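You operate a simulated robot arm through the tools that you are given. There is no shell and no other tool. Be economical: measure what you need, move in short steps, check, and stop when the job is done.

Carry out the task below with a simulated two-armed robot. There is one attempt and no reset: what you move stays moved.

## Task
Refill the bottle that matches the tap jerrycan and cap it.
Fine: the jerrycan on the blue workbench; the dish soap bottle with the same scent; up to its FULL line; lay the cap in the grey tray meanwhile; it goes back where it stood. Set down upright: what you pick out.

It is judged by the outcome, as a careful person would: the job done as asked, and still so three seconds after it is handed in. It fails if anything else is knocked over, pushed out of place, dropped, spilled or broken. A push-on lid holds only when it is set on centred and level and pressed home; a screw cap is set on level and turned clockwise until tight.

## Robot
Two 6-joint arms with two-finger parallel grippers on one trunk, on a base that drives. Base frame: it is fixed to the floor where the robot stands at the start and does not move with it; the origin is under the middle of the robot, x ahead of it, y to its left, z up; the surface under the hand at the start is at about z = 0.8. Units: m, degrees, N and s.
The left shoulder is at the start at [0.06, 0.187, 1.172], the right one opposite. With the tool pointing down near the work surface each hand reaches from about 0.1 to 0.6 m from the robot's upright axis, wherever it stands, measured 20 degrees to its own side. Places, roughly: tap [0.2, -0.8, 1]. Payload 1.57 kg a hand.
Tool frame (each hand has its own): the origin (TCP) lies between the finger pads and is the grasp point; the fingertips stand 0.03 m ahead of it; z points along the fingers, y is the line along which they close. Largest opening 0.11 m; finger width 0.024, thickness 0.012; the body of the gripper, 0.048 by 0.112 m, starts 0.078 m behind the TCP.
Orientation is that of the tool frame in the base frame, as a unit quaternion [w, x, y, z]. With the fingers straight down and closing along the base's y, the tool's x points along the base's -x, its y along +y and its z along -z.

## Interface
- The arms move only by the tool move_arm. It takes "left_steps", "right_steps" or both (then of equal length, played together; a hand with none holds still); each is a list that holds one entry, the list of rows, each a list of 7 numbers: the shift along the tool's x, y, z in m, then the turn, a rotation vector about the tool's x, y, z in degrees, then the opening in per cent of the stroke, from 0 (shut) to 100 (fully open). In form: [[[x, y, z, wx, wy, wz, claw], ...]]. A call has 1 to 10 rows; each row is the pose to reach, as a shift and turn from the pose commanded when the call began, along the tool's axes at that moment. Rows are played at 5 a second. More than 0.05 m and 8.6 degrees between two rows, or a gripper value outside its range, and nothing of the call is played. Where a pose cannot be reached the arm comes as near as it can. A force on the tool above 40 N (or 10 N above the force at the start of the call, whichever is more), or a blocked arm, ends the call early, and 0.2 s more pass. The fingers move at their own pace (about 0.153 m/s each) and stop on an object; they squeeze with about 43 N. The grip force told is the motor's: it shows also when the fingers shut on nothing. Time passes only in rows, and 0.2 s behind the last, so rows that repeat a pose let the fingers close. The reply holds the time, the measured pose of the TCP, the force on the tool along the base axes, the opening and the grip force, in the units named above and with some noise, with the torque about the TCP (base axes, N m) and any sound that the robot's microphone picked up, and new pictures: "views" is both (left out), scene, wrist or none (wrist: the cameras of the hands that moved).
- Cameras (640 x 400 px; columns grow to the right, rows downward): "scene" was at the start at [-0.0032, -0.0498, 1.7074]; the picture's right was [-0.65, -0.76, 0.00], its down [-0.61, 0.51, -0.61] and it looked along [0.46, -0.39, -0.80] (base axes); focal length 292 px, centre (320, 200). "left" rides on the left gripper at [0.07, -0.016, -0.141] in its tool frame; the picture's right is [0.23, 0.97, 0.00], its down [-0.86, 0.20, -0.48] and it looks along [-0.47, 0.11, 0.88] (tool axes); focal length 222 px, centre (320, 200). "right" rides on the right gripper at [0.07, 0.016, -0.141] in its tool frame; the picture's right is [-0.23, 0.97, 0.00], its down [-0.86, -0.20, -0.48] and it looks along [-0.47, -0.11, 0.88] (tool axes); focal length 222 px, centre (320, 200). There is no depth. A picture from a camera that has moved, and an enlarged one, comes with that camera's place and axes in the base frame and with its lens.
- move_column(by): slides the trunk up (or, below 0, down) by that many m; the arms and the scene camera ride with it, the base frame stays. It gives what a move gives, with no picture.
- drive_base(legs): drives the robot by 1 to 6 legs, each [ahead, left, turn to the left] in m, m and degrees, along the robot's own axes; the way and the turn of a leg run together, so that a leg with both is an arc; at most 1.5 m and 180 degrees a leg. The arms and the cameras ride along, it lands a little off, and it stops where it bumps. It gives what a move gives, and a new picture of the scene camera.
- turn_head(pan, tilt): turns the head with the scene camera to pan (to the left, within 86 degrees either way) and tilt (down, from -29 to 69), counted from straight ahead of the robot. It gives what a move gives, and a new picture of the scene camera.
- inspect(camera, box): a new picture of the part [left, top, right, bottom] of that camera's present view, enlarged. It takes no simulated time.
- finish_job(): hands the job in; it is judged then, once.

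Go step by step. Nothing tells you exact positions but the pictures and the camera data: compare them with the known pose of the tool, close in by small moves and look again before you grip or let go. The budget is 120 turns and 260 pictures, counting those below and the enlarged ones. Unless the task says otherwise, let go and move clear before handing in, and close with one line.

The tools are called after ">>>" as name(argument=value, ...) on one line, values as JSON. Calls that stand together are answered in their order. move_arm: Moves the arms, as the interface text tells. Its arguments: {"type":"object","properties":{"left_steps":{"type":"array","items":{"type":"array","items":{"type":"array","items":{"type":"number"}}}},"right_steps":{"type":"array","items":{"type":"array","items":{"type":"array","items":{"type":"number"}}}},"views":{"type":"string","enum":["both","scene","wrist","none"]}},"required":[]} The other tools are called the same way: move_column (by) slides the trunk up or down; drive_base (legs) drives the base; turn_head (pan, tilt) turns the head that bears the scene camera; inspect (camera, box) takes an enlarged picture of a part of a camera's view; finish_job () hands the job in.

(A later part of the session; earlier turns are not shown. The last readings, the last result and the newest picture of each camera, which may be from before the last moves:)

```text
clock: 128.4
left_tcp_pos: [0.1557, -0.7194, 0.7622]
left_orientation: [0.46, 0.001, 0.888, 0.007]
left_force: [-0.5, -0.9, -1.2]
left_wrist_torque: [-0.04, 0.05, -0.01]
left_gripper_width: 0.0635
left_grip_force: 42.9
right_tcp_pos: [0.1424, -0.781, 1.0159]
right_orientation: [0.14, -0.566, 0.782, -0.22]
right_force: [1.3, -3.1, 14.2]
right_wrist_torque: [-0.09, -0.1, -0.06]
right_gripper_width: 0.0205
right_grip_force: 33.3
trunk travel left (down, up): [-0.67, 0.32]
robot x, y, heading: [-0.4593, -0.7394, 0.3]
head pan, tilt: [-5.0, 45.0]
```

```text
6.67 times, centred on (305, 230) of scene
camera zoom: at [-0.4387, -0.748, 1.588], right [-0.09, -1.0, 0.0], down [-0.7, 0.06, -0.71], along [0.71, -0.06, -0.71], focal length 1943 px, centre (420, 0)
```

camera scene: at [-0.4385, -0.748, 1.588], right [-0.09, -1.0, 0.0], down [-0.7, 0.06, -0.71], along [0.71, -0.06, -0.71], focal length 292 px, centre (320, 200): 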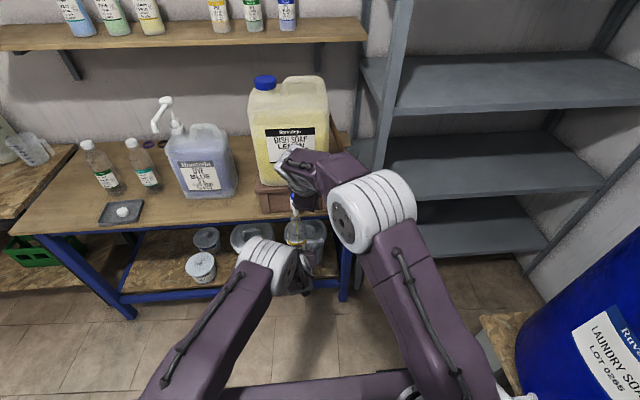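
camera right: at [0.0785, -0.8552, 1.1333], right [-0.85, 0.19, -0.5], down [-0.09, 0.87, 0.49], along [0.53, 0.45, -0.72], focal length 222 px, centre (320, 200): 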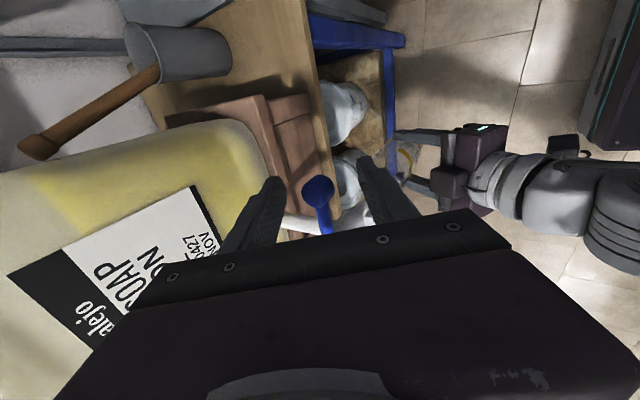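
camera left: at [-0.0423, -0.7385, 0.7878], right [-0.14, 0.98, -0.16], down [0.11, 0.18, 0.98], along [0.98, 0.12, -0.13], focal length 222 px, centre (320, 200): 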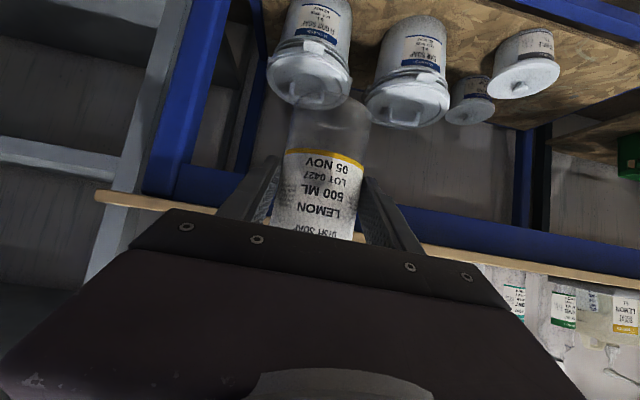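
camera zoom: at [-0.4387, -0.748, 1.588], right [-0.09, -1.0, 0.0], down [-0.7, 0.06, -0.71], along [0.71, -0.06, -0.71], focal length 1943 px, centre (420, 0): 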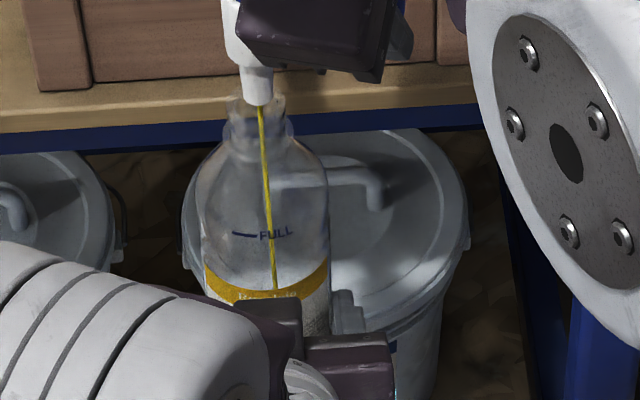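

The stream is centred and the level rises slowly. I hold for about 9 s more.

>>> move_arm(right_steps=[[[0, 0, 0, 0, 0, 0, 5], [0, 0, 0, 0, 0, 0, 5], [0, 0, 0, 0, 0, 0, 5], [0, 0, 0, 0, 0, 0, 5], [0, 0, 0, 0, 0, 0, 5], [0, 0, 0, 0, 0, 0, 5], [0, 0, 0, 0, 0, 0, 5], [0, 0, 0, 0, 0, 0, 5], [0, 0, 0, 0, 0, 0, 5], [0, 0, 0, 0, 0, 0, 5]]], views="none")

>>> move_arm(right_steps=[[[0, 0, 0, 0, 0, 0, 5], [0, 0, 0, 0, 0, 0, 5], [0, 0, 0, 0, 0, 0, 5], [0, 0, 0, 0, 0, 0, 5], [0, 0, 0, 0, 0, 0, 5], [0, 0, 0, 0, 0, 0, 5], [0, 0, 0, 0, 0, 0, 5], [0, 0, 0, 0, 0, 0, 5], [0, 0, 0, 0, 0, 0, 5], [0, 0, 0, 0, 0, 0, 5]]], views="none")

>>> inspect(camera="left", box=[220, 60, 440, 240])

>>> inspect(camera="scene", box=[275, 200, 335, 260])

```text
clock: 130.6
left_tcp_pos: [0.1555, -0.7198, 0.7616]
left_orientation: [0.459, 0.001, 0.889, 0.008]
left_force: [0.0, 0.0, -0.3]
left_wrist_torque: [0.0, 0.0, -0.01]
left_gripper_width: 0.0638
left_grip_force: 42.9
right_tcp_pos: [0.1412, -0.7813, 1.0153]
right_orientation: [0.14, -0.565, 0.782, -0.22]
right_force: [0.0, -2.2, 16.2]
right_wrist_torque: [-0.11, -0.1, -0.11]
right_gripper_width: 0.0207
right_grip_force: 33.6
trunk travel left (down, up): [-0.67, 0.32]
robot x, y, heading: [-0.4566, -0.741, 0.0]
head pan, tilt: [-5.0, 45.0]
```

```text
clock: 132.8
left_tcp_pos: [0.1551, -0.7194, 0.7612]
left_orientation: [0.459, 0.0, 0.889, 0.008]
left_force: [0.3, 0.3, -0.4]
left_wrist_torque: [0.0, -0.03, -0.01]
left_gripper_width: 0.0638
left_grip_force: 42.8
right_tcp_pos: [0.1413, -0.7802, 1.0146]
right_orientation: [0.14, -0.565, 0.783, -0.22]
right_force: [-1.2, -1.5, 13.9]
right_wrist_torque: [0.0, -0.11, -0.01]
right_gripper_width: 0.0207
right_grip_force: 34.0
trunk travel left (down, up): [-0.67, 0.32]
robot x, y, heading: [-0.4565, -0.7365, -0.0]
head pan, tilt: [-5.0, 45.0]
```

```text
2.22 times, centred on (330, 150) of left
camera zoom: at [-0.001, -0.7364, 0.7865], right [-0.14, 0.98, -0.17], down [0.1, 0.19, 0.98], along [0.98, 0.12, -0.13], focal length 494 px, centre (298, 311)
```

zoom: 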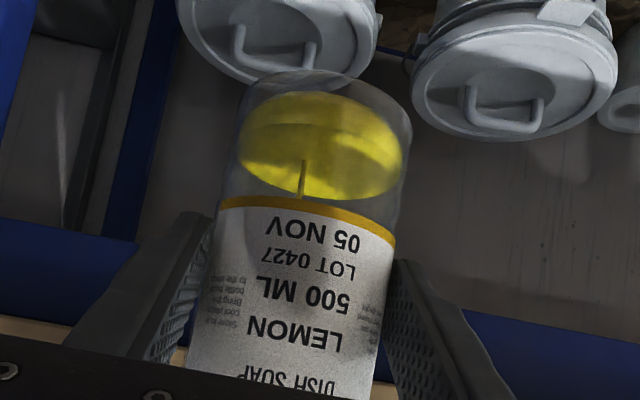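

```text
6.67 times, centred on (305, 230) of scene
camera zoom: at [-0.4387, -0.7477, 1.5879], right [-0.09, -1.0, 0.0], down [-0.7, 0.06, -0.71], along [0.71, -0.06, -0.71], focal length 1943 px, centre (420, 0)
```

zoom: 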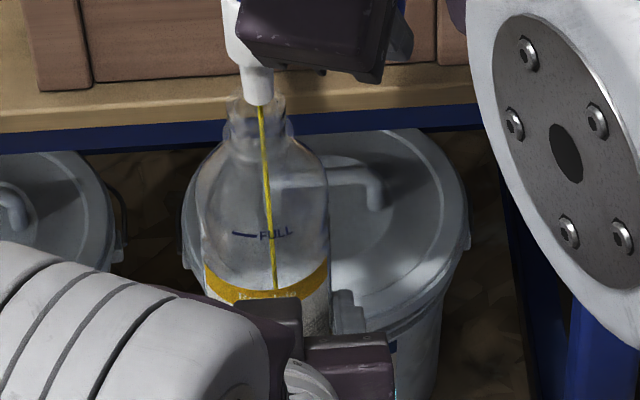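

Rate is roughly 2 mm/s. I hold about 18 s more in one go.

>>> move_arm(right_steps=[[[0, 0, 0, 0, 0, 0, 5], [0, 0, 0, 0, 0, 0, 5], [0, 0, 0, 0, 0, 0, 5], [0, 0, 0, 0, 0, 0, 5], [0, 0, 0, 0, 0, 0, 5], [0, 0, 0, 0, 0, 0, 5], [0, 0, 0, 0, 0, 0, 5], [0, 0, 0, 0, 0, 0, 5], [0, 0, 0, 0, 0, 0, 5], [0, 0, 0, 0, 0, 0, 5]]], views="none")

>>> move_arm(right_steps=[[[0, 0, 0, 0, 0, 0, 5], [0, 0, 0, 0, 0, 0, 5], [0, 0, 0, 0, 0, 0, 5], [0, 0, 0, 0, 0, 0, 5], [0, 0, 0, 0, 0, 0, 5], [0, 0, 0, 0, 0, 0, 5], [0, 0, 0, 0, 0, 0, 5], [0, 0, 0, 0, 0, 0, 5], [0, 0, 0, 0, 0, 0, 5], [0, 0, 0, 0, 0, 0, 5]]], views="none")

>>> move_arm(right_steps=[[[0, 0, 0, 0, 0, 0, 5], [0, 0, 0, 0, 0, 0, 5], [0, 0, 0, 0, 0, 0, 5], [0, 0, 0, 0, 0, 0, 5], [0, 0, 0, 0, 0, 0, 5], [0, 0, 0, 0, 0, 0, 5], [0, 0, 0, 0, 0, 0, 5], [0, 0, 0, 0, 0, 0, 5], [0, 0, 0, 0, 0, 0, 5], [0, 0, 0, 0, 0, 0, 5]]], views="none")

>>> move_arm(right_steps=[[[0, 0, 0, 0, 0, 0, 5], [0, 0, 0, 0, 0, 0, 5], [0, 0, 0, 0, 0, 0, 5], [0, 0, 0, 0, 0, 0, 5], [0, 0, 0, 0, 0, 0, 5], [0, 0, 0, 0, 0, 0, 5], [0, 0, 0, 0, 0, 0, 5], [0, 0, 0, 0, 0, 0, 5], [0, 0, 0, 0, 0, 0, 5], [0, 0, 0, 0, 0, 0, 5]]], views="none")

>>> move_arm(right_steps=[[[0, 0, 0, 0, 0, 0, 5], [0, 0, 0, 0, 0, 0, 5], [0, 0, 0, 0, 0, 0, 5], [0, 0, 0, 0, 0, 0, 5], [0, 0, 0, 0, 0, 0, 5], [0, 0, 0, 0, 0, 0, 5], [0, 0, 0, 0, 0, 0, 5], [0, 0, 0, 0, 0, 0, 5], [0, 0, 0, 0, 0, 0, 5], [0, 0, 0, 0, 0, 0, 5]]], views="none")

>>> move_arm(right_steps=[[[0, 0, 0, 0, 0, 0, 5], [0, 0, 0, 0, 0, 0, 5], [0, 0, 0, 0, 0, 0, 5], [0, 0, 0, 0, 0, 0, 5], [0, 0, 0, 0, 0, 0, 5], [0, 0, 0, 0, 0, 0, 5], [0, 0, 0, 0, 0, 0, 5], [0, 0, 0, 0, 0, 0, 5], [0, 0, 0, 0, 0, 0, 5], [0, 0, 0, 0, 0, 0, 5]]], views="none")

>>> inspect(camera="left", box=[220, 60, 440, 240])

>>> inspect(camera="scene", box=[275, 200, 335, 260])

```text
clock: 135.0
left_tcp_pos: [0.1552, -0.7197, 0.7622]
left_orientation: [0.458, 0.0, 0.889, 0.007]
left_force: [-0.2, 0.1, -1.1]
left_wrist_torque: [0.01, 0.05, 0.04]
left_gripper_width: 0.064
left_grip_force: 42.7
right_tcp_pos: [0.1417, -0.7815, 1.0145]
right_orientation: [0.14, -0.565, 0.783, -0.22]
right_force: [-1.2, -1.2, 11.1]
right_wrist_torque: [0.06, -0.09, 0.05]
right_gripper_width: 0.0206
right_grip_force: 33.7
trunk travel left (down, up): [-0.67, 0.32]
robot x, y, heading: [-0.4574, -0.7393, 0.1]
head pan, tilt: [-5.0, 45.0]
```

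```text
clock: 137.2
left_tcp_pos: [0.1558, -0.7203, 0.7612]
left_orientation: [0.458, 0.001, 0.889, 0.008]
left_force: [-0.4, -0.2, -0.8]
left_wrist_torque: [0.0, 0.06, -0.01]
left_gripper_width: 0.0643
left_grip_force: 43.4
right_tcp_pos: [0.1412, -0.7804, 1.0139]
right_orientation: [0.14, -0.565, 0.783, -0.221]
right_force: [-2.0, -1.8, 9.0]
right_wrist_torque: [0.06, -0.07, 0.04]
right_gripper_width: 0.0205
right_grip_force: 34.2
trunk travel left (down, up): [-0.67, 0.32]
robot x, y, heading: [-0.4594, -0.7378, 0.1]
head pan, tilt: [-5.0, 45.0]
```

```text
clock: 139.4
left_tcp_pos: [0.1559, -0.7195, 0.7615]
left_orientation: [0.458, 0.0, 0.889, 0.008]
left_force: [-0.1, 0.1, -1.4]
left_wrist_torque: [0.03, 0.03, -0.01]
left_gripper_width: 0.0642
left_grip_force: 43.4
right_tcp_pos: [0.1404, -0.7807, 1.0144]
right_orientation: [0.14, -0.565, 0.782, -0.22]
right_force: [-2.1, -2.1, 8.7]
right_wrist_torque: [0.02, -0.06, 0.0]
right_gripper_width: 0.0206
right_grip_force: 34.5
trunk travel left (down, up): [-0.67, 0.32]
robot x, y, heading: [-0.4613, -0.7376, 0.0]
head pan, tilt: [-5.0, 45.0]
```

```text
clock: 141.6
left_tcp_pos: [0.1559, -0.7195, 0.7609]
left_orientation: [0.459, 0.001, 0.888, 0.007]
left_force: [-0.5, -0.5, -1.6]
left_wrist_torque: [-0.05, 0.02, 0.0]
left_gripper_width: 0.0642
left_grip_force: 43.0
right_tcp_pos: [0.1425, -0.7803, 1.014]
right_orientation: [0.14, -0.565, 0.783, -0.22]
right_force: [-0.8, -1.8, 8.4]
right_wrist_torque: [0.06, -0.05, 0.01]
right_gripper_width: 0.0208
right_grip_force: 33.6
trunk travel left (down, up): [-0.67, 0.32]
robot x, y, heading: [-0.4604, -0.7366, 0.1]
head pan, tilt: [-5.0, 45.0]
```

```text
clock: 143.8
left_tcp_pos: [0.155, -0.7199, 0.7609]
left_orientation: [0.459, 0.0, 0.888, 0.008]
left_force: [-0.5, 1.0, -0.6]
left_wrist_torque: [0.01, 0.03, 0.01]
left_gripper_width: 0.0644
left_grip_force: 43.1
right_tcp_pos: [0.1425, -0.7809, 1.0146]
right_orientation: [0.139, -0.566, 0.782, -0.221]
right_force: [-0.8, -1.6, 7.7]
right_wrist_torque: [0.0, -0.04, 0.03]
right_gripper_width: 0.0207
right_grip_force: 33.9
trunk travel left (down, up): [-0.67, 0.32]
robot x, y, heading: [-0.4567, -0.741, -0.0]
head pan, tilt: [-5.0, 45.0]
```

```text
clock: 146.0
left_tcp_pos: [0.156, -0.7199, 0.7615]
left_orientation: [0.458, 0.001, 0.889, 0.008]
left_force: [-0.5, 0.3, -0.8]
left_wrist_torque: [0.01, 0.04, -0.01]
left_gripper_width: 0.0642
left_grip_force: 43.7
right_tcp_pos: [0.1414, -0.7802, 1.0146]
right_orientation: [0.139, -0.566, 0.782, -0.22]
right_force: [-1.6, -1.6, 5.6]
right_wrist_torque: [-0.02, -0.06, 0.05]
right_gripper_width: 0.0206
right_grip_force: 33.9
trunk travel left (down, up): [-0.67, 0.32]
robot x, y, heading: [-0.4608, -0.7367, 0.2]
head pan, tilt: [-5.0, 45.0]
```

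```text
2.22 times, centred on (330, 150) of left
camera zoom: at [-0.0004, -0.7364, 0.7861], right [-0.14, 0.98, -0.17], down [0.1, 0.19, 0.98], along [0.98, 0.12, -0.13], focal length 494 px, centre (298, 311)
```

zoom: 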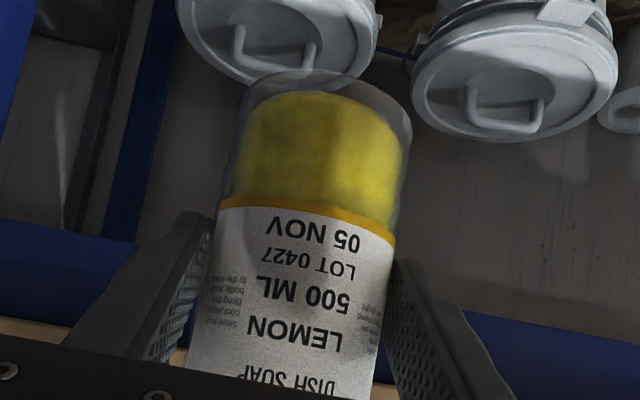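

```text
6.67 times, centred on (305, 230) of scene
camera zoom: at [-0.4372, -0.7478, 1.5879], right [-0.09, -1.0, 0.0], down [-0.7, 0.06, -0.71], along [0.7, -0.06, -0.71], focal length 1943 px, centre (420, 0)
```

zoom: 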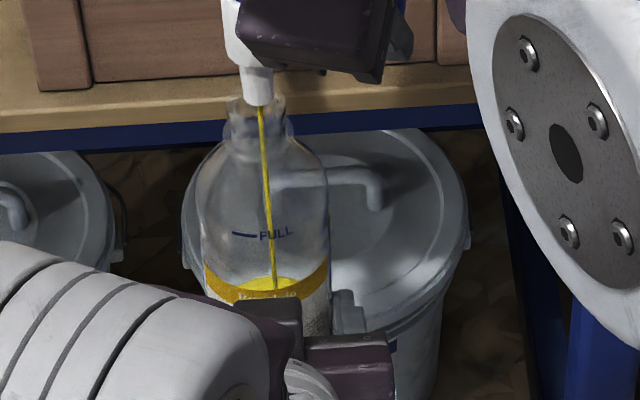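

The surface is now visible inside; FULL is still well above (est. ~35 s to go). I hold ~15 s more.

>>> move_arm(right_steps=[[[0, 0, 0, 0, 0, 0, 5], [0, 0, 0, 0, 0, 0, 5], [0, 0, 0, 0, 0, 0, 5], [0, 0, 0, 0, 0, 0, 5], [0, 0, 0, 0, 0, 0, 5], [0, 0, 0, 0, 0, 0, 5], [0, 0, 0, 0, 0, 0, 5], [0, 0, 0, 0, 0, 0, 5], [0, 0, 0, 0, 0, 0, 5], [0, 0, 0, 0, 0, 0, 5]]], views="none")

>>> move_arm(right_steps=[[[0, 0, 0, 0, 0, 0, 5], [0, 0, 0, 0, 0, 0, 5], [0, 0, 0, 0, 0, 0, 5], [0, 0, 0, 0, 0, 0, 5], [0, 0, 0, 0, 0, 0, 5], [0, 0, 0, 0, 0, 0, 5], [0, 0, 0, 0, 0, 0, 5], [0, 0, 0, 0, 0, 0, 5], [0, 0, 0, 0, 0, 0, 5], [0, 0, 0, 0, 0, 0, 5]]], views="none")

>>> move_arm(right_steps=[[[0, 0, 0, 0, 0, 0, 5], [0, 0, 0, 0, 0, 0, 5], [0, 0, 0, 0, 0, 0, 5], [0, 0, 0, 0, 0, 0, 5], [0, 0, 0, 0, 0, 0, 5], [0, 0, 0, 0, 0, 0, 5], [0, 0, 0, 0, 0, 0, 5], [0, 0, 0, 0, 0, 0, 5], [0, 0, 0, 0, 0, 0, 5], [0, 0, 0, 0, 0, 0, 5]]], views="none")

>>> move_arm(right_steps=[[[0, 0, 0, 0, 0, 0, 5], [0, 0, 0, 0, 0, 0, 5], [0, 0, 0, 0, 0, 0, 5], [0, 0, 0, 0, 0, 0, 5], [0, 0, 0, 0, 0, 0, 5], [0, 0, 0, 0, 0, 0, 5], [0, 0, 0, 0, 0, 0, 5], [0, 0, 0, 0, 0, 0, 5], [0, 0, 0, 0, 0, 0, 5], [0, 0, 0, 0, 0, 0, 5]]], views="none")

>>> inspect(camera="scene", box=[275, 200, 335, 260])

```text
clock: 148.2
left_tcp_pos: [0.1565, -0.7201, 0.7606]
left_orientation: [0.459, 0.002, 0.889, 0.007]
left_force: [-1.2, 0.5, -2.4]
left_wrist_torque: [0.0, 0.01, -0.01]
left_gripper_width: 0.0646
left_grip_force: 42.9
right_tcp_pos: [0.1432, -0.7817, 1.015]
right_orientation: [0.139, -0.566, 0.782, -0.22]
right_force: [-1.1, -2.6, 4.8]
right_wrist_torque: [0.02, -0.04, 0.0]
right_gripper_width: 0.0208
right_grip_force: 34.0
trunk travel left (down, up): [-0.67, 0.32]
robot x, y, heading: [-0.4558, -0.7368, 0.3]
head pan, tilt: [-5.0, 45.0]
```

```text
clock: 150.4
left_tcp_pos: [0.1565, -0.7205, 0.7604]
left_orientation: [0.458, 0.001, 0.889, 0.007]
left_force: [-0.1, 0.8, -1.6]
left_wrist_torque: [0.02, 0.01, 0.03]
left_gripper_width: 0.0645
left_grip_force: 43.1
right_tcp_pos: [0.1419, -0.7806, 1.0137]
right_orientation: [0.139, -0.566, 0.782, -0.22]
right_force: [-2.1, -1.6, 4.5]
right_wrist_torque: [-0.01, -0.03, 0.01]
right_gripper_width: 0.0206
right_grip_force: 33.8
trunk travel left (down, up): [-0.67, 0.32]
robot x, y, heading: [-0.4569, -0.7403, 0.1]
head pan, tilt: [-5.0, 45.0]
```

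```text
clock: 152.6
left_tcp_pos: [0.1555, -0.7196, 0.7627]
left_orientation: [0.458, 0.002, 0.889, 0.007]
left_force: [0.8, 0.6, -2.0]
left_wrist_torque: [-0.01, 0.03, 0.01]
left_gripper_width: 0.0641
left_grip_force: 43.0
right_tcp_pos: [0.1429, -0.7805, 1.0142]
right_orientation: [0.139, -0.565, 0.783, -0.22]
right_force: [-0.1, -0.9, 4.8]
right_wrist_torque: [0.03, -0.02, 0.01]
right_gripper_width: 0.0206
right_grip_force: 34.2
trunk travel left (down, up): [-0.67, 0.32]
robot x, y, heading: [-0.4602, -0.7382, 0.2]
head pan, tilt: [-5.0, 45.0]
```

```text
clock: 154.8
left_tcp_pos: [0.1563, -0.7195, 0.7622]
left_orientation: [0.458, 0.001, 0.889, 0.008]
left_force: [0.4, 0.2, -3.2]
left_wrist_torque: [0.0, 0.04, 0.0]
left_gripper_width: 0.0641
left_grip_force: 42.6
right_tcp_pos: [0.1432, -0.7823, 1.0142]
right_orientation: [0.139, -0.566, 0.783, -0.22]
right_force: [0.0, -2.4, 4.5]
right_wrist_torque: [0.04, -0.06, 0.03]
right_gripper_width: 0.0206
right_grip_force: 34.3
trunk travel left (down, up): [-0.67, 0.32]
robot x, y, heading: [-0.4583, -0.7405, -0.1]
head pan, tilt: [-5.0, 45.0]
```

```text
6.67 times, centred on (305, 230) of scene
camera zoom: at [-0.4367, -0.7478, 1.5879], right [-0.09, -1.0, 0.0], down [-0.7, 0.06, -0.71], along [0.7, -0.06, -0.71], focal length 1943 px, centre (420, 0)
```

zoom: 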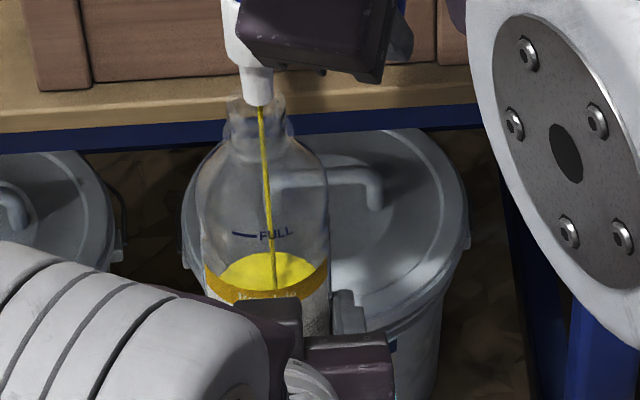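

Level rises ~2 mm/s; the far edge of the surface must get to about row 141 in this zoom. I hold ~18 s more, then check.

>>> move_arm(right_steps=[[[0, 0, 0, 0, 0, 0, 5], [0, 0, 0, 0, 0, 0, 5], [0, 0, 0, 0, 0, 0, 5], [0, 0, 0, 0, 0, 0, 5], [0, 0, 0, 0, 0, 0, 5], [0, 0, 0, 0, 0, 0, 5], [0, 0, 0, 0, 0, 0, 5], [0, 0, 0, 0, 0, 0, 5], [0, 0, 0, 0, 0, 0, 5], [0, 0, 0, 0, 0, 0, 5]]], views="none")

>>> move_arm(right_steps=[[[0, 0, 0, 0, 0, 0, 5], [0, 0, 0, 0, 0, 0, 5], [0, 0, 0, 0, 0, 0, 5], [0, 0, 0, 0, 0, 0, 5], [0, 0, 0, 0, 0, 0, 5], [0, 0, 0, 0, 0, 0, 5], [0, 0, 0, 0, 0, 0, 5], [0, 0, 0, 0, 0, 0, 5], [0, 0, 0, 0, 0, 0, 5], [0, 0, 0, 0, 0, 0, 5]]], views="none")

>>> move_arm(right_steps=[[[0, 0, 0, 0, 0, 0, 5], [0, 0, 0, 0, 0, 0, 5], [0, 0, 0, 0, 0, 0, 5], [0, 0, 0, 0, 0, 0, 5], [0, 0, 0, 0, 0, 0, 5], [0, 0, 0, 0, 0, 0, 5], [0, 0, 0, 0, 0, 0, 5], [0, 0, 0, 0, 0, 0, 5], [0, 0, 0, 0, 0, 0, 5], [0, 0, 0, 0, 0, 0, 5]]], views="none")

>>> move_arm(right_steps=[[[0, 0, 0, 0, 0, 0, 5], [0, 0, 0, 0, 0, 0, 5], [0, 0, 0, 0, 0, 0, 5], [0, 0, 0, 0, 0, 0, 5], [0, 0, 0, 0, 0, 0, 5], [0, 0, 0, 0, 0, 0, 5], [0, 0, 0, 0, 0, 0, 5], [0, 0, 0, 0, 0, 0, 5], [0, 0, 0, 0, 0, 0, 5], [0, 0, 0, 0, 0, 0, 5]]], views="none")

>>> inspect(camera="scene", box=[275, 200, 335, 260])

>>> move_arm(right_steps=[[[0, 0, 0, 0, 0, 0, 5], [0, 0, 0, 0, 0, 0, 5], [0, 0, 0, 0, 0, 0, 5], [0, 0, 0, 0, 0, 0, 5], [0, 0, 0, 0, 0, 0, 5], [0, 0, 0, 0, 0, 0, 5], [0, 0, 0, 0, 0, 0, 5], [0, 0, 0, 0, 0, 0, 5], [0, 0, 0, 0, 0, 0, 5], [0, 0, 0, 0, 0, 0, 5]]], views="none")

>>> inspect(camera="scene", box=[275, 200, 335, 260])

```text
clock: 157.0
left_tcp_pos: [0.1571, -0.7197, 0.7616]
left_orientation: [0.458, 0.0, 0.889, 0.008]
left_force: [0.6, 0.0, -2.5]
left_wrist_torque: [-0.01, 0.04, 0.01]
left_gripper_width: 0.0649
left_grip_force: 43.3
right_tcp_pos: [0.1431, -0.7812, 1.0137]
right_orientation: [0.139, -0.566, 0.782, -0.219]
right_force: [-0.3, -1.6, 5.0]
right_wrist_torque: [-0.01, 0.0, 0.03]
right_gripper_width: 0.0207
right_grip_force: 33.7
trunk travel left (down, up): [-0.67, 0.32]
robot x, y, heading: [-0.4565, -0.7382, 0.1]
head pan, tilt: [-5.0, 45.0]
```

```text
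clock: 159.2
left_tcp_pos: [0.1545, -0.7203, 0.7619]
left_orientation: [0.458, 0.001, 0.889, 0.007]
left_force: [0.6, 0.8, -2.5]
left_wrist_torque: [0.02, 0.06, 0.01]
left_gripper_width: 0.0644
left_grip_force: 42.9
right_tcp_pos: [0.1428, -0.7818, 1.0131]
right_orientation: [0.139, -0.567, 0.782, -0.22]
right_force: [-1.1, -1.1, 3.3]
right_wrist_torque: [0.02, -0.01, 0.03]
right_gripper_width: 0.0207
right_grip_force: 34.5
trunk travel left (down, up): [-0.67, 0.32]
robot x, y, heading: [-0.4625, -0.7412, -0.1]
head pan, tilt: [-5.0, 45.0]
```

```text
clock: 161.4
left_tcp_pos: [0.1552, -0.7196, 0.7613]
left_orientation: [0.459, 0.001, 0.889, 0.007]
left_force: [0.4, 0.8, -3.2]
left_wrist_torque: [-0.03, 0.07, -0.01]
left_gripper_width: 0.0647
left_grip_force: 42.9
right_tcp_pos: [0.1426, -0.7807, 1.0135]
right_orientation: [0.139, -0.566, 0.782, -0.221]
right_force: [-0.4, -1.8, 3.1]
right_wrist_torque: [-0.05, -0.01, 0.0]
right_gripper_width: 0.0206
right_grip_force: 34.0
trunk travel left (down, up): [-0.67, 0.32]
robot x, y, heading: [-0.4565, -0.7383, 0.0]
head pan, tilt: [-5.0, 45.0]
```

```text
clock: 163.6
left_tcp_pos: [0.1565, -0.7197, 0.7612]
left_orientation: [0.458, 0.0, 0.889, 0.008]
left_force: [0.4, -0.8, -3.0]
left_wrist_torque: [-0.02, 0.05, 0.0]
left_gripper_width: 0.0645
left_grip_force: 43.1
right_tcp_pos: [0.1433, -0.7799, 1.0139]
right_orientation: [0.139, -0.566, 0.782, -0.219]
right_force: [0.3, -0.3, 3.1]
right_wrist_torque: [-0.02, 0.0, 0.03]
right_gripper_width: 0.0206
right_grip_force: 33.6
trunk travel left (down, up): [-0.67, 0.32]
robot x, y, heading: [-0.4559, -0.7406, 0.3]
head pan, tilt: [-5.0, 45.0]
```

```text
6.67 times, centred on (305, 230) of scene
camera zoom: at [-0.4363, -0.7477, 1.5879], right [-0.09, -1.0, 0.0], down [-0.7, 0.06, -0.71], along [0.7, -0.06, -0.71], focal length 1943 px, centre (420, 0)
```

zoom: 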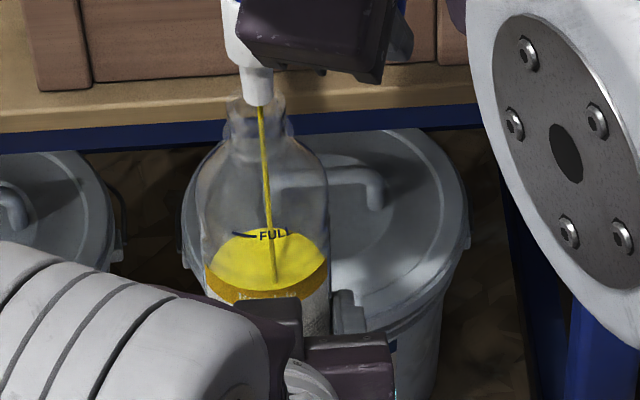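

```text
clock: 165.8
left_tcp_pos: [0.1561, -0.7198, 0.762]
left_orientation: [0.458, 0.001, 0.889, 0.007]
left_force: [0.6, -0.6, -3.1]
left_wrist_torque: [-0.02, 0.05, 0.01]
left_gripper_width: 0.0646
left_grip_force: 43.1
right_tcp_pos: [0.143, -0.7805, 1.015]
right_orientation: [0.138, -0.567, 0.782, -0.221]
right_force: [-0.5, 0.0, 2.8]
right_wrist_torque: [0.02, -0.03, 0.04]
right_gripper_width: 0.0203
right_grip_force: 34.1
trunk travel left (down, up): [-0.67, 0.32]
robot x, y, heading: [-0.4602, -0.7404, 0.1]
head pan, tilt: [-5.0, 45.0]
```

```text
6.67 times, centred on (305, 230) of scene
camera zoom: at [-0.4362, -0.7477, 1.5879], right [-0.09, -1.0, 0.0], down [-0.7, 0.06, -0.71], along [0.7, -0.06, -0.71], focal length 1943 px, centre (420, 0)
```

zoom: 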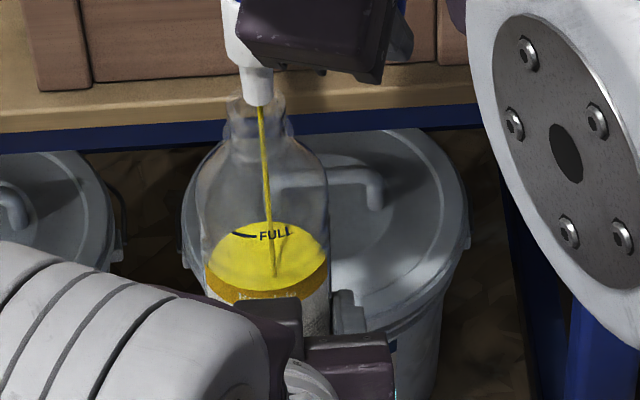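

Surface near edge is at about the label top; FULL (front wall, row ~235) is ~55 px higher, about 18 s. I hold 11 s and look.

>>> move_arm(right_steps=[[[0, 0, 0, 0, 0, 0, 5], [0, 0, 0, 0, 0, 0, 5], [0, 0, 0, 0, 0, 0, 5], [0, 0, 0, 0, 0, 0, 5], [0, 0, 0, 0, 0, 0, 5], [0, 0, 0, 0, 0, 0, 5], [0, 0, 0, 0, 0, 0, 5], [0, 0, 0, 0, 0, 0, 5], [0, 0, 0, 0, 0, 0, 5], [0, 0, 0, 0, 0, 0, 5]]], views="none")

>>> move_arm(right_steps=[[[0, 0, 0, 0, 0, 0, 5], [0, 0, 0, 0, 0, 0, 5], [0, 0, 0, 0, 0, 0, 5], [0, 0, 0, 0, 0, 0, 5], [0, 0, 0, 0, 0, 0, 5], [0, 0, 0, 0, 0, 0, 5], [0, 0, 0, 0, 0, 0, 5], [0, 0, 0, 0, 0, 0, 5], [0, 0, 0, 0, 0, 0, 5], [0, 0, 0, 0, 0, 0, 5]]], views="none")

>>> move_arm(right_steps=[[[0, 0, 0, 0, 0, 0, 5], [0, 0, 0, 0, 0, 0, 5], [0, 0, 0, 0, 0, 0, 5], [0, 0, 0, 0, 0, 0, 5], [0, 0, 0, 0, 0, 0, 5], [0, 0, 0, 0, 0, 0, 5], [0, 0, 0, 0, 0, 0, 5], [0, 0, 0, 0, 0, 0, 5], [0, 0, 0, 0, 0, 0, 5], [0, 0, 0, 0, 0, 0, 5]]], views="none")

>>> inspect(camera="scene", box=[285, 205, 325, 245])

```text
clock: 168.0
left_tcp_pos: [0.1563, -0.7192, 0.7605]
left_orientation: [0.458, 0.001, 0.889, 0.008]
left_force: [-0.1, 0.5, -2.8]
left_wrist_torque: [0.02, 0.08, -0.02]
left_gripper_width: 0.064
left_grip_force: 43.4
right_tcp_pos: [0.1438, -0.7809, 1.0142]
right_orientation: [0.14, -0.566, 0.782, -0.22]
right_force: [-1.3, -1.6, 2.7]
right_wrist_torque: [-0.02, -0.02, 0.02]
right_gripper_width: 0.0204
right_grip_force: 33.8
trunk travel left (down, up): [-0.67, 0.32]
robot x, y, heading: [-0.4594, -0.7381, 0.2]
head pan, tilt: [-5.0, 45.0]
```

```text
clock: 170.2
left_tcp_pos: [0.1561, -0.7195, 0.7614]
left_orientation: [0.458, 0.001, 0.889, 0.007]
left_force: [0.0, -0.8, -3.1]
left_wrist_torque: [-0.01, 0.04, 0.0]
left_gripper_width: 0.0646
left_grip_force: 42.8
right_tcp_pos: [0.1424, -0.7807, 1.0151]
right_orientation: [0.139, -0.566, 0.782, -0.219]
right_force: [-0.9, -1.5, 2.5]
right_wrist_torque: [0.0, 0.01, 0.0]
right_gripper_width: 0.0205
right_grip_force: 34.1
trunk travel left (down, up): [-0.67, 0.32]
robot x, y, heading: [-0.4577, -0.7385, 0.2]
head pan, tilt: [-5.0, 45.0]
```

```text
clock: 172.4
left_tcp_pos: [0.1562, -0.7211, 0.7614]
left_orientation: [0.458, 0.001, 0.889, 0.007]
left_force: [-0.2, -1.2, -4.1]
left_wrist_torque: [-0.01, 0.07, 0.01]
left_gripper_width: 0.0647
left_grip_force: 43.3
right_tcp_pos: [0.1431, -0.7809, 1.0143]
right_orientation: [0.14, -0.565, 0.783, -0.22]
right_force: [-1.4, -1.9, 3.0]
right_wrist_torque: [0.02, 0.0, 0.02]
right_gripper_width: 0.0205
right_grip_force: 34.2
trunk travel left (down, up): [-0.67, 0.32]
robot x, y, heading: [-0.4608, -0.741, 0.0]
head pan, tilt: [-5.0, 45.0]
```

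```text
10.00 times, centred on (305, 225) of scene
camera zoom: at [-0.436, -0.7477, 1.5879], right [-0.09, -1.0, 0.0], down [-0.7, 0.06, -0.71], along [0.7, -0.06, -0.71], focal length 2915 px, centre (470, -50)
```

zoom: 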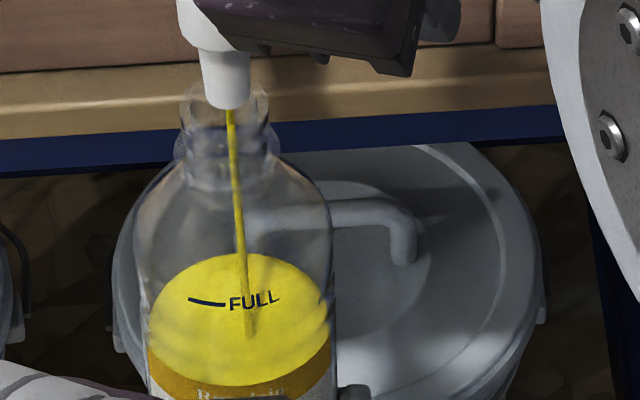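

The liquid's front edge is around row 383 here; FULL at row 300. About 18–20 s remain. I hold ~11 s and look.

>>> move_arm(right_steps=[[[0, 0, 0, 0, 0, 0, 5], [0, 0, 0, 0, 0, 0, 5], [0, 0, 0, 0, 0, 0, 5], [0, 0, 0, 0, 0, 0, 5], [0, 0, 0, 0, 0, 0, 5], [0, 0, 0, 0, 0, 0, 5], [0, 0, 0, 0, 0, 0, 5], [0, 0, 0, 0, 0, 0, 5], [0, 0, 0, 0, 0, 0, 5], [0, 0, 0, 0, 0, 0, 5]]], views="none")

>>> move_arm(right_steps=[[[0, 0, 0, 0, 0, 0, 5], [0, 0, 0, 0, 0, 0, 5], [0, 0, 0, 0, 0, 0, 5], [0, 0, 0, 0, 0, 0, 5], [0, 0, 0, 0, 0, 0, 5], [0, 0, 0, 0, 0, 0, 5], [0, 0, 0, 0, 0, 0, 5], [0, 0, 0, 0, 0, 0, 5], [0, 0, 0, 0, 0, 0, 5], [0, 0, 0, 0, 0, 0, 5]]], views="none")

>>> move_arm(right_steps=[[[0, 0, 0, 0, 0, 0, 5], [0, 0, 0, 0, 0, 0, 5], [0, 0, 0, 0, 0, 0, 5], [0, 0, 0, 0, 0, 0, 5], [0, 0, 0, 0, 0, 0, 5], [0, 0, 0, 0, 0, 0, 5], [0, 0, 0, 0, 0, 0, 5], [0, 0, 0, 0, 0, 0, 5], [0, 0, 0, 0, 0, 0, 5], [0, 0, 0, 0, 0, 0, 5]]], views="none")

>>> inspect(camera="scene", box=[285, 205, 325, 245])

```text
clock: 174.6
left_tcp_pos: [0.1568, -0.7193, 0.7611]
left_orientation: [0.457, 0.0, 0.889, 0.008]
left_force: [-0.1, -0.4, -3.1]
left_wrist_torque: [-0.01, 0.08, 0.0]
left_gripper_width: 0.0645
left_grip_force: 42.8
right_tcp_pos: [0.1439, -0.78, 1.0134]
right_orientation: [0.139, -0.566, 0.782, -0.22]
right_force: [0.0, -1.1, 1.8]
right_wrist_torque: [-0.01, 0.0, 0.02]
right_gripper_width: 0.0206
right_grip_force: 34.3
trunk travel left (down, up): [-0.67, 0.32]
robot x, y, heading: [-0.4579, -0.7396, 0.1]
head pan, tilt: [-5.0, 45.0]
```

```text
clock: 176.8
left_tcp_pos: [0.1561, -0.7206, 0.7614]
left_orientation: [0.457, 0.001, 0.889, 0.008]
left_force: [-0.3, -0.4, -4.9]
left_wrist_torque: [0.01, 0.08, 0.0]
left_gripper_width: 0.0647
left_grip_force: 42.9
right_tcp_pos: [0.1434, -0.781, 1.0137]
right_orientation: [0.139, -0.566, 0.782, -0.22]
right_force: [-0.3, -1.0, 1.9]
right_wrist_torque: [0.0, 0.0, -0.03]
right_gripper_width: 0.0206
right_grip_force: 34.2
trunk travel left (down, up): [-0.67, 0.32]
robot x, y, heading: [-0.4532, -0.7354, 0.2]
head pan, tilt: [-5.0, 45.0]
```

```text
clock: 179.0
left_tcp_pos: [0.1558, -0.7194, 0.7605]
left_orientation: [0.457, 0.001, 0.889, 0.008]
left_force: [0.1, 0.0, -3.6]
left_wrist_torque: [0.0, 0.08, -0.01]
left_gripper_width: 0.0646
left_grip_force: 42.7
right_tcp_pos: [0.1433, -0.781, 1.0141]
right_orientation: [0.14, -0.566, 0.782, -0.22]
right_force: [-0.4, -0.3, 1.9]
right_wrist_torque: [0.02, -0.02, 0.01]
right_gripper_width: 0.0202
right_grip_force: 34.2
trunk travel left (down, up): [-0.67, 0.32]
robot x, y, heading: [-0.4601, -0.7392, 0.0]
head pan, tilt: [-5.0, 45.0]
```

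```text
10.00 times, centred on (305, 225) of scene
camera zoom: at [-0.4358, -0.7477, 1.5879], right [-0.09, -1.0, 0.0], down [-0.7, 0.06, -0.71], along [0.7, -0.06, -0.71], focal length 2915 px, centre (470, -50)
```

zoom: 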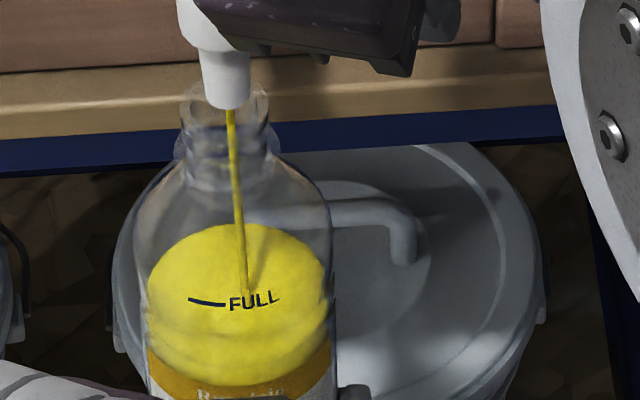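

About 12 s to go. I hold 6.6 s and check.

>>> move_arm(right_steps=[[[0, 0, 0, 0, 0, 0, 5], [0, 0, 0, 0, 0, 0, 5], [0, 0, 0, 0, 0, 0, 5], [0, 0, 0, 0, 0, 0, 5], [0, 0, 0, 0, 0, 0, 5], [0, 0, 0, 0, 0, 0, 5], [0, 0, 0, 0, 0, 0, 5], [0, 0, 0, 0, 0, 0, 5], [0, 0, 0, 0, 0, 0, 5], [0, 0, 0, 0, 0, 0, 5]]], views="none")

>>> move_arm(right_steps=[[[0, 0, 0, 0, 0, 0, 5], [0, 0, 0, 0, 0, 0, 5], [0, 0, 0, 0, 0, 0, 5], [0, 0, 0, 0, 0, 0, 5], [0, 0, 0, 0, 0, 0, 5], [0, 0, 0, 0, 0, 0, 5], [0, 0, 0, 0, 0, 0, 5], [0, 0, 0, 0, 0, 0, 5], [0, 0, 0, 0, 0, 0, 5], [0, 0, 0, 0, 0, 0, 5]]], views="none")

>>> move_arm(right_steps=[[[0, 0, 0, 0, 0, 0, 5], [0, 0, 0, 0, 0, 0, 5], [0, 0, 0, 0, 0, 0, 5], [0, 0, 0, 0, 0, 0, 5], [0, 0, 0, 0, 0, 0, 5], [0, 0, 0, 0, 0, 0, 5], [0, 0, 0, 0, 0, 0, 5], [0, 0, 0, 0, 0, 0, 5], [0, 0, 0, 0, 0, 0, 5], [0, 0, 0, 0, 0, 0, 5]]], views="none")

>>> inspect(camera="scene", box=[285, 205, 325, 245])

```text
clock: 181.2
left_tcp_pos: [0.1562, -0.7192, 0.7614]
left_orientation: [0.458, 0.001, 0.889, 0.008]
left_force: [-0.8, -0.6, -5.1]
left_wrist_torque: [0.02, 0.1, 0.02]
left_gripper_width: 0.0649
left_grip_force: 43.3
right_tcp_pos: [0.1434, -0.7808, 1.0133]
right_orientation: [0.139, -0.566, 0.782, -0.219]
right_force: [-0.3, -0.8, 3.2]
right_wrist_torque: [0.01, 0.03, 0.03]
right_gripper_width: 0.0208
right_grip_force: 33.8
trunk travel left (down, up): [-0.67, 0.32]
robot x, y, heading: [-0.46, -0.7377, 0.2]
head pan, tilt: [-5.0, 45.0]
```

```text
clock: 183.4
left_tcp_pos: [0.1558, -0.7203, 0.7601]
left_orientation: [0.458, 0.001, 0.889, 0.007]
left_force: [-0.5, 0.4, -4.2]
left_wrist_torque: [-0.01, 0.08, -0.03]
left_gripper_width: 0.0646
left_grip_force: 42.7
right_tcp_pos: [0.144, -0.7816, 1.0134]
right_orientation: [0.139, -0.566, 0.782, -0.22]
right_force: [-0.7, -1.0, 2.0]
right_wrist_torque: [0.01, -0.02, -0.02]
right_gripper_width: 0.0207
right_grip_force: 34.1
trunk travel left (down, up): [-0.67, 0.32]
robot x, y, heading: [-0.4589, -0.7342, -0.0]
head pan, tilt: [-5.0, 45.0]
```

```text
clock: 185.6
left_tcp_pos: [0.1561, -0.7192, 0.7616]
left_orientation: [0.458, 0.001, 0.889, 0.007]
left_force: [-0.2, 0.0, -6.1]
left_wrist_torque: [0.03, 0.07, -0.02]
left_gripper_width: 0.0647
left_grip_force: 42.6
right_tcp_pos: [0.1431, -0.7811, 1.014]
right_orientation: [0.139, -0.566, 0.783, -0.22]
right_force: [-0.3, -2.0, 2.4]
right_wrist_torque: [0.0, -0.03, 0.01]
right_gripper_width: 0.0206
right_grip_force: 33.8
trunk travel left (down, up): [-0.67, 0.32]
robot x, y, heading: [-0.4574, -0.7362, 0.1]
head pan, tilt: [-5.0, 45.0]
```

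```text
10.00 times, centred on (305, 225) of scene
camera zoom: at [-0.4356, -0.7476, 1.5879], right [-0.09, -1.0, 0.0], down [-0.7, 0.06, -0.71], along [0.7, -0.06, -0.71], focal length 2915 px, centre (470, -50)
```

zoom: 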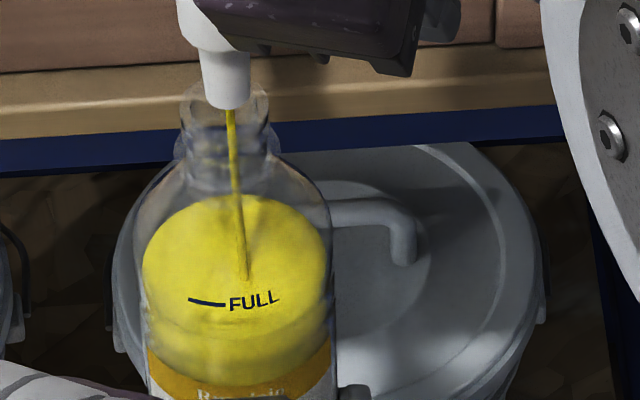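

Near edge ~22 px below the FULL dash: about 5 s. I hold 2.2 s and look once more.

>>> move_arm(right_steps=[[[0, 0, 0, 0, 0, 0, 5], [0, 0, 0, 0, 0, 0, 5], [0, 0, 0, 0, 0, 0, 5], [0, 0, 0, 0, 0, 0, 5], [0, 0, 0, 0, 0, 0, 5], [0, 0, 0, 0, 0, 0, 5], [0, 0, 0, 0, 0, 0, 5], [0, 0, 0, 0, 0, 0, 5], [0, 0, 0, 0, 0, 0, 5], [0, 0, 0, 0, 0, 0, 5]]], views="none")

>>> inspect(camera="scene", box=[285, 205, 325, 245])

```text
clock: 187.8
left_tcp_pos: [0.1564, -0.7205, 0.7596]
left_orientation: [0.457, 0.0, 0.889, 0.009]
left_force: [0.9, 0.4, -4.8]
left_wrist_torque: [0.01, 0.07, 0.03]
left_gripper_width: 0.0645
left_grip_force: 43.6
right_tcp_pos: [0.1432, -0.7815, 1.0122]
right_orientation: [0.139, -0.567, 0.782, -0.22]
right_force: [-0.5, -0.7, 2.4]
right_wrist_torque: [-0.01, 0.0, 0.02]
right_gripper_width: 0.0209
right_grip_force: 34.3
trunk travel left (down, up): [-0.67, 0.32]
robot x, y, heading: [-0.4565, -0.7375, 0.2]
head pan, tilt: [-5.0, 45.0]
```

```text
10.00 times, centred on (305, 225) of scene
camera zoom: at [-0.4356, -0.7476, 1.5879], right [-0.09, -1.0, 0.0], down [-0.7, 0.06, -0.71], along [0.7, -0.06, -0.71], focal length 2915 px, centre (470, -50)
```

zoom: 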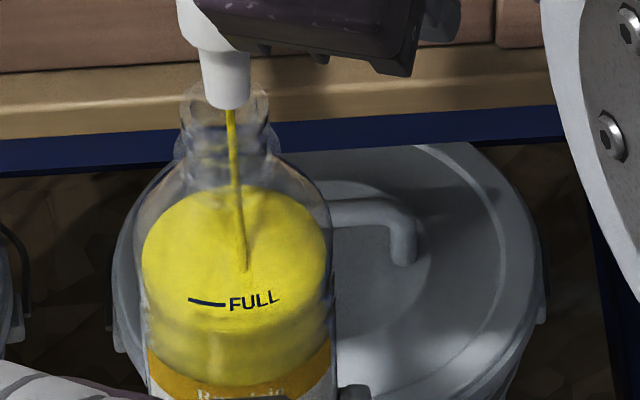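

~14 px (3 s) remain. One more 2.2 s hold, then I'll close.

>>> move_arm(right_steps=[[[0, 0, 0, 0, 0, 0, 5], [0, 0, 0, 0, 0, 0, 5], [0, 0, 0, 0, 0, 0, 5], [0, 0, 0, 0, 0, 0, 5], [0, 0, 0, 0, 0, 0, 5], [0, 0, 0, 0, 0, 0, 5], [0, 0, 0, 0, 0, 0, 5], [0, 0, 0, 0, 0, 0, 5], [0, 0, 0, 0, 0, 0, 5], [0, 0, 0, 0, 0, 0, 5]]], views="none")

>>> inspect(camera="scene", box=[285, 205, 325, 245])

```text
clock: 190.0
left_tcp_pos: [0.1563, -0.7188, 0.761]
left_orientation: [0.458, 0.001, 0.889, 0.008]
left_force: [-0.1, -0.4, -5.2]
left_wrist_torque: [0.02, 0.07, 0.04]
left_gripper_width: 0.0649
left_grip_force: 43.0
right_tcp_pos: [0.1438, -0.7811, 1.0147]
right_orientation: [0.139, -0.566, 0.783, -0.219]
right_force: [-0.6, -0.1, 1.6]
right_wrist_torque: [-0.01, 0.04, 0.02]
right_gripper_width: 0.0207
right_grip_force: 34.1
trunk travel left (down, up): [-0.67, 0.32]
robot x, y, heading: [-0.4547, -0.7415, 0.2]
head pan, tilt: [-5.0, 45.0]
```

```text
10.00 times, centred on (305, 225) of scene
camera zoom: at [-0.4355, -0.7476, 1.5879], right [-0.09, -1.0, 0.0], down [-0.7, 0.06, -0.71], along [0.7, -0.06, -0.71], focal length 2915 px, centre (470, -50)
```

zoom: 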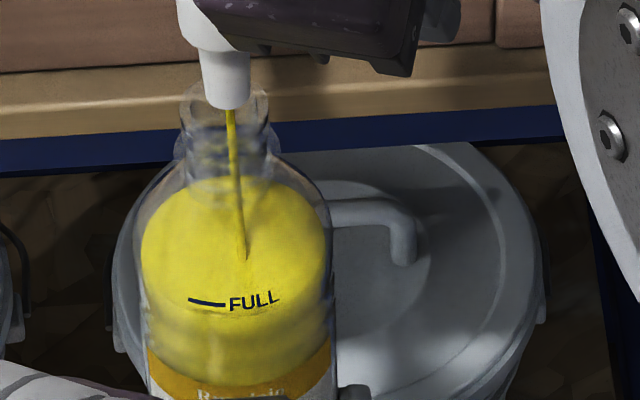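

About 7 px left. I hold 0.6 s and swing the lever back closed in the same call.

>>> move_arm(right_steps=[[[0, 0, 0, 0, 0, 0, 5], [0, 0, 0, 0, 0, 0, 5], [0, 0, 0, 0, 0, 0, 5], [0.0005, -0.0045, 0.0027, 0.15, -2.5, -4.3, 5], [0.0006, -0.0092, 0.0054, 0.3, -5, -8.6, 5], [0.0002, -0.0138, 0.008, 0.45, -7.5, -13, 5], [-0.0007, -0.0184, 0.0106, 0.6, -10, -17.3, 5], [-0.0011, -0.0202, 0.0117, 0.66, -11, -19, 5], [-0.0011, -0.0202, 0.0117, 0.66, -11, -19, 5]]], views="none")

>>> inspect(camera="scene", box=[285, 205, 325, 245])

```text
clock: 192.0
left_tcp_pos: [0.157, -0.7196, 0.7608]
left_orientation: [0.457, 0.001, 0.889, 0.007]
left_force: [-0.2, 0.2, -5.0]
left_wrist_torque: [-0.02, 0.1, 0.04]
left_gripper_width: 0.0646
left_grip_force: 43.4
right_tcp_pos: [0.166, -0.7868, 1.0137]
right_orientation: [-0.178, 0.705, -0.659, 0.189]
right_force: [2.5, -1.7, 5.8]
right_wrist_torque: [-0.35, -0.11, -0.26]
right_gripper_width: 0.0206
right_grip_force: 34.1
trunk travel left (down, up): [-0.67, 0.32]
robot x, y, heading: [-0.459, -0.7391, 0.3]
head pan, tilt: [-5.0, 45.0]
```

```text
10.00 times, centred on (305, 225) of scene
camera zoom: at [-0.4353, -0.7477, 1.5879], right [-0.09, -1.0, 0.0], down [-0.7, 0.06, -0.71], along [0.7, -0.06, -0.71], focal length 2915 px, centre (470, -50)
```

zoom: 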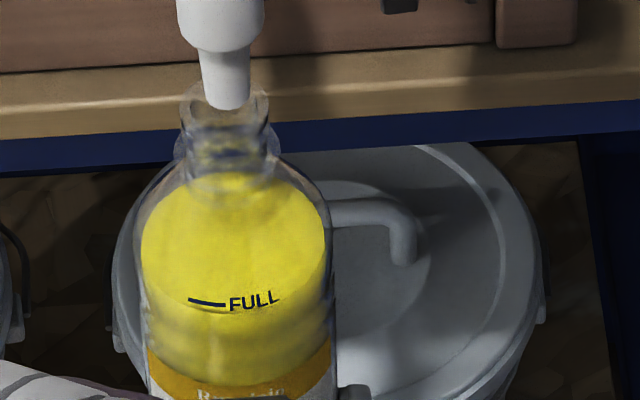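

Flow stopped cleanly; the level is ~3–4 mm under FULL accounting for wall thickness. I give one more short ~1.5 s dose the same way.

>>> move_arm(right_steps=[[[-0.001, 0.0046, -0.0027, -0.17, 2.5, 4.3, 5], [-0.0024, 0.0089, -0.0053, -0.33, 5, 8.6, 5], [-0.0043, 0.0133, -0.0079, -0.5, 7.5, 13, 5], [-0.0066, 0.0173, -0.0103, -0.66, 10, 17.3, 5], [-0.0074, 0.0191, -0.0114, -0.73, 11, 19, 5], [-0.0074, 0.0191, -0.0114, -0.73, 11, 19, 5], [-0.0074, 0.0191, -0.0114, -0.73, 11, 19, 5]]], views="none")

>>> move_arm(right_steps=[[[0.0005, -0.0045, 0.0027, 0.15, -2.5, -4.3, 5], [0.0006, -0.0092, 0.0054, 0.3, -5, -8.6, 5], [0.0002, -0.0138, 0.008, 0.45, -7.5, -13, 5], [-0.0007, -0.0184, 0.0106, 0.6, -10, -17.3, 5], [-0.0011, -0.0202, 0.0117, 0.66, -11, -19, 5], [-0.0011, -0.0202, 0.0117, 0.66, -11, -19, 5]]], views="none")

>>> inspect(camera="scene", box=[285, 205, 325, 245])

```text
clock: 193.6
left_tcp_pos: [0.156, -0.7195, 0.7609]
left_orientation: [0.458, 0.0, 0.889, 0.007]
left_force: [1.0, -0.6, -4.9]
left_wrist_torque: [-0.02, 0.12, -0.03]
left_gripper_width: 0.0647
left_grip_force: 43.1
right_tcp_pos: [0.1431, -0.78, 1.0131]
right_orientation: [0.139, -0.566, 0.783, -0.219]
right_force: [1.6, 4.4, 7.1]
right_wrist_torque: [0.06, -0.05, 0.02]
right_gripper_width: 0.0203
right_grip_force: 34.3
trunk travel left (down, up): [-0.67, 0.32]
robot x, y, heading: [-0.4597, -0.7404, 0.1]
head pan, tilt: [-5.0, 45.0]
```

```text
clock: 195.0
left_tcp_pos: [0.1565, -0.7198, 0.7602]
left_orientation: [0.458, 0.0, 0.889, 0.008]
left_force: [-0.5, 0.9, -5.5]
left_wrist_torque: [0.0, 0.11, 0.02]
left_gripper_width: 0.0646
left_grip_force: 42.4
right_tcp_pos: [0.1667, -0.7868, 1.0145]
right_orientation: [-0.179, 0.704, -0.66, 0.19]
right_force: [3.6, 1.4, 9.3]
right_wrist_torque: [-0.15, -0.1, -0.17]
right_gripper_width: 0.0205
right_grip_force: 33.9
trunk travel left (down, up): [-0.67, 0.32]
robot x, y, heading: [-0.4588, -0.7395, 0.1]
head pan, tilt: [-5.0, 45.0]
```

```text
10.00 times, centred on (305, 225) of scene
camera zoom: at [-0.4361, -0.747, 1.5879], right [-0.09, -1.0, 0.0], down [-0.7, 0.06, -0.71], along [0.7, -0.06, -0.71], focal length 2915 px, centre (470, -50)
```

zoom: 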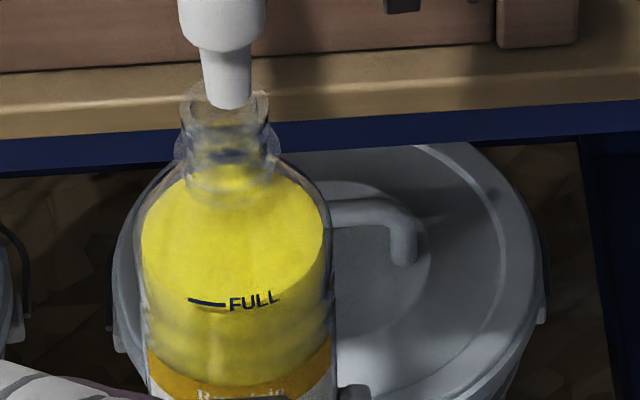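

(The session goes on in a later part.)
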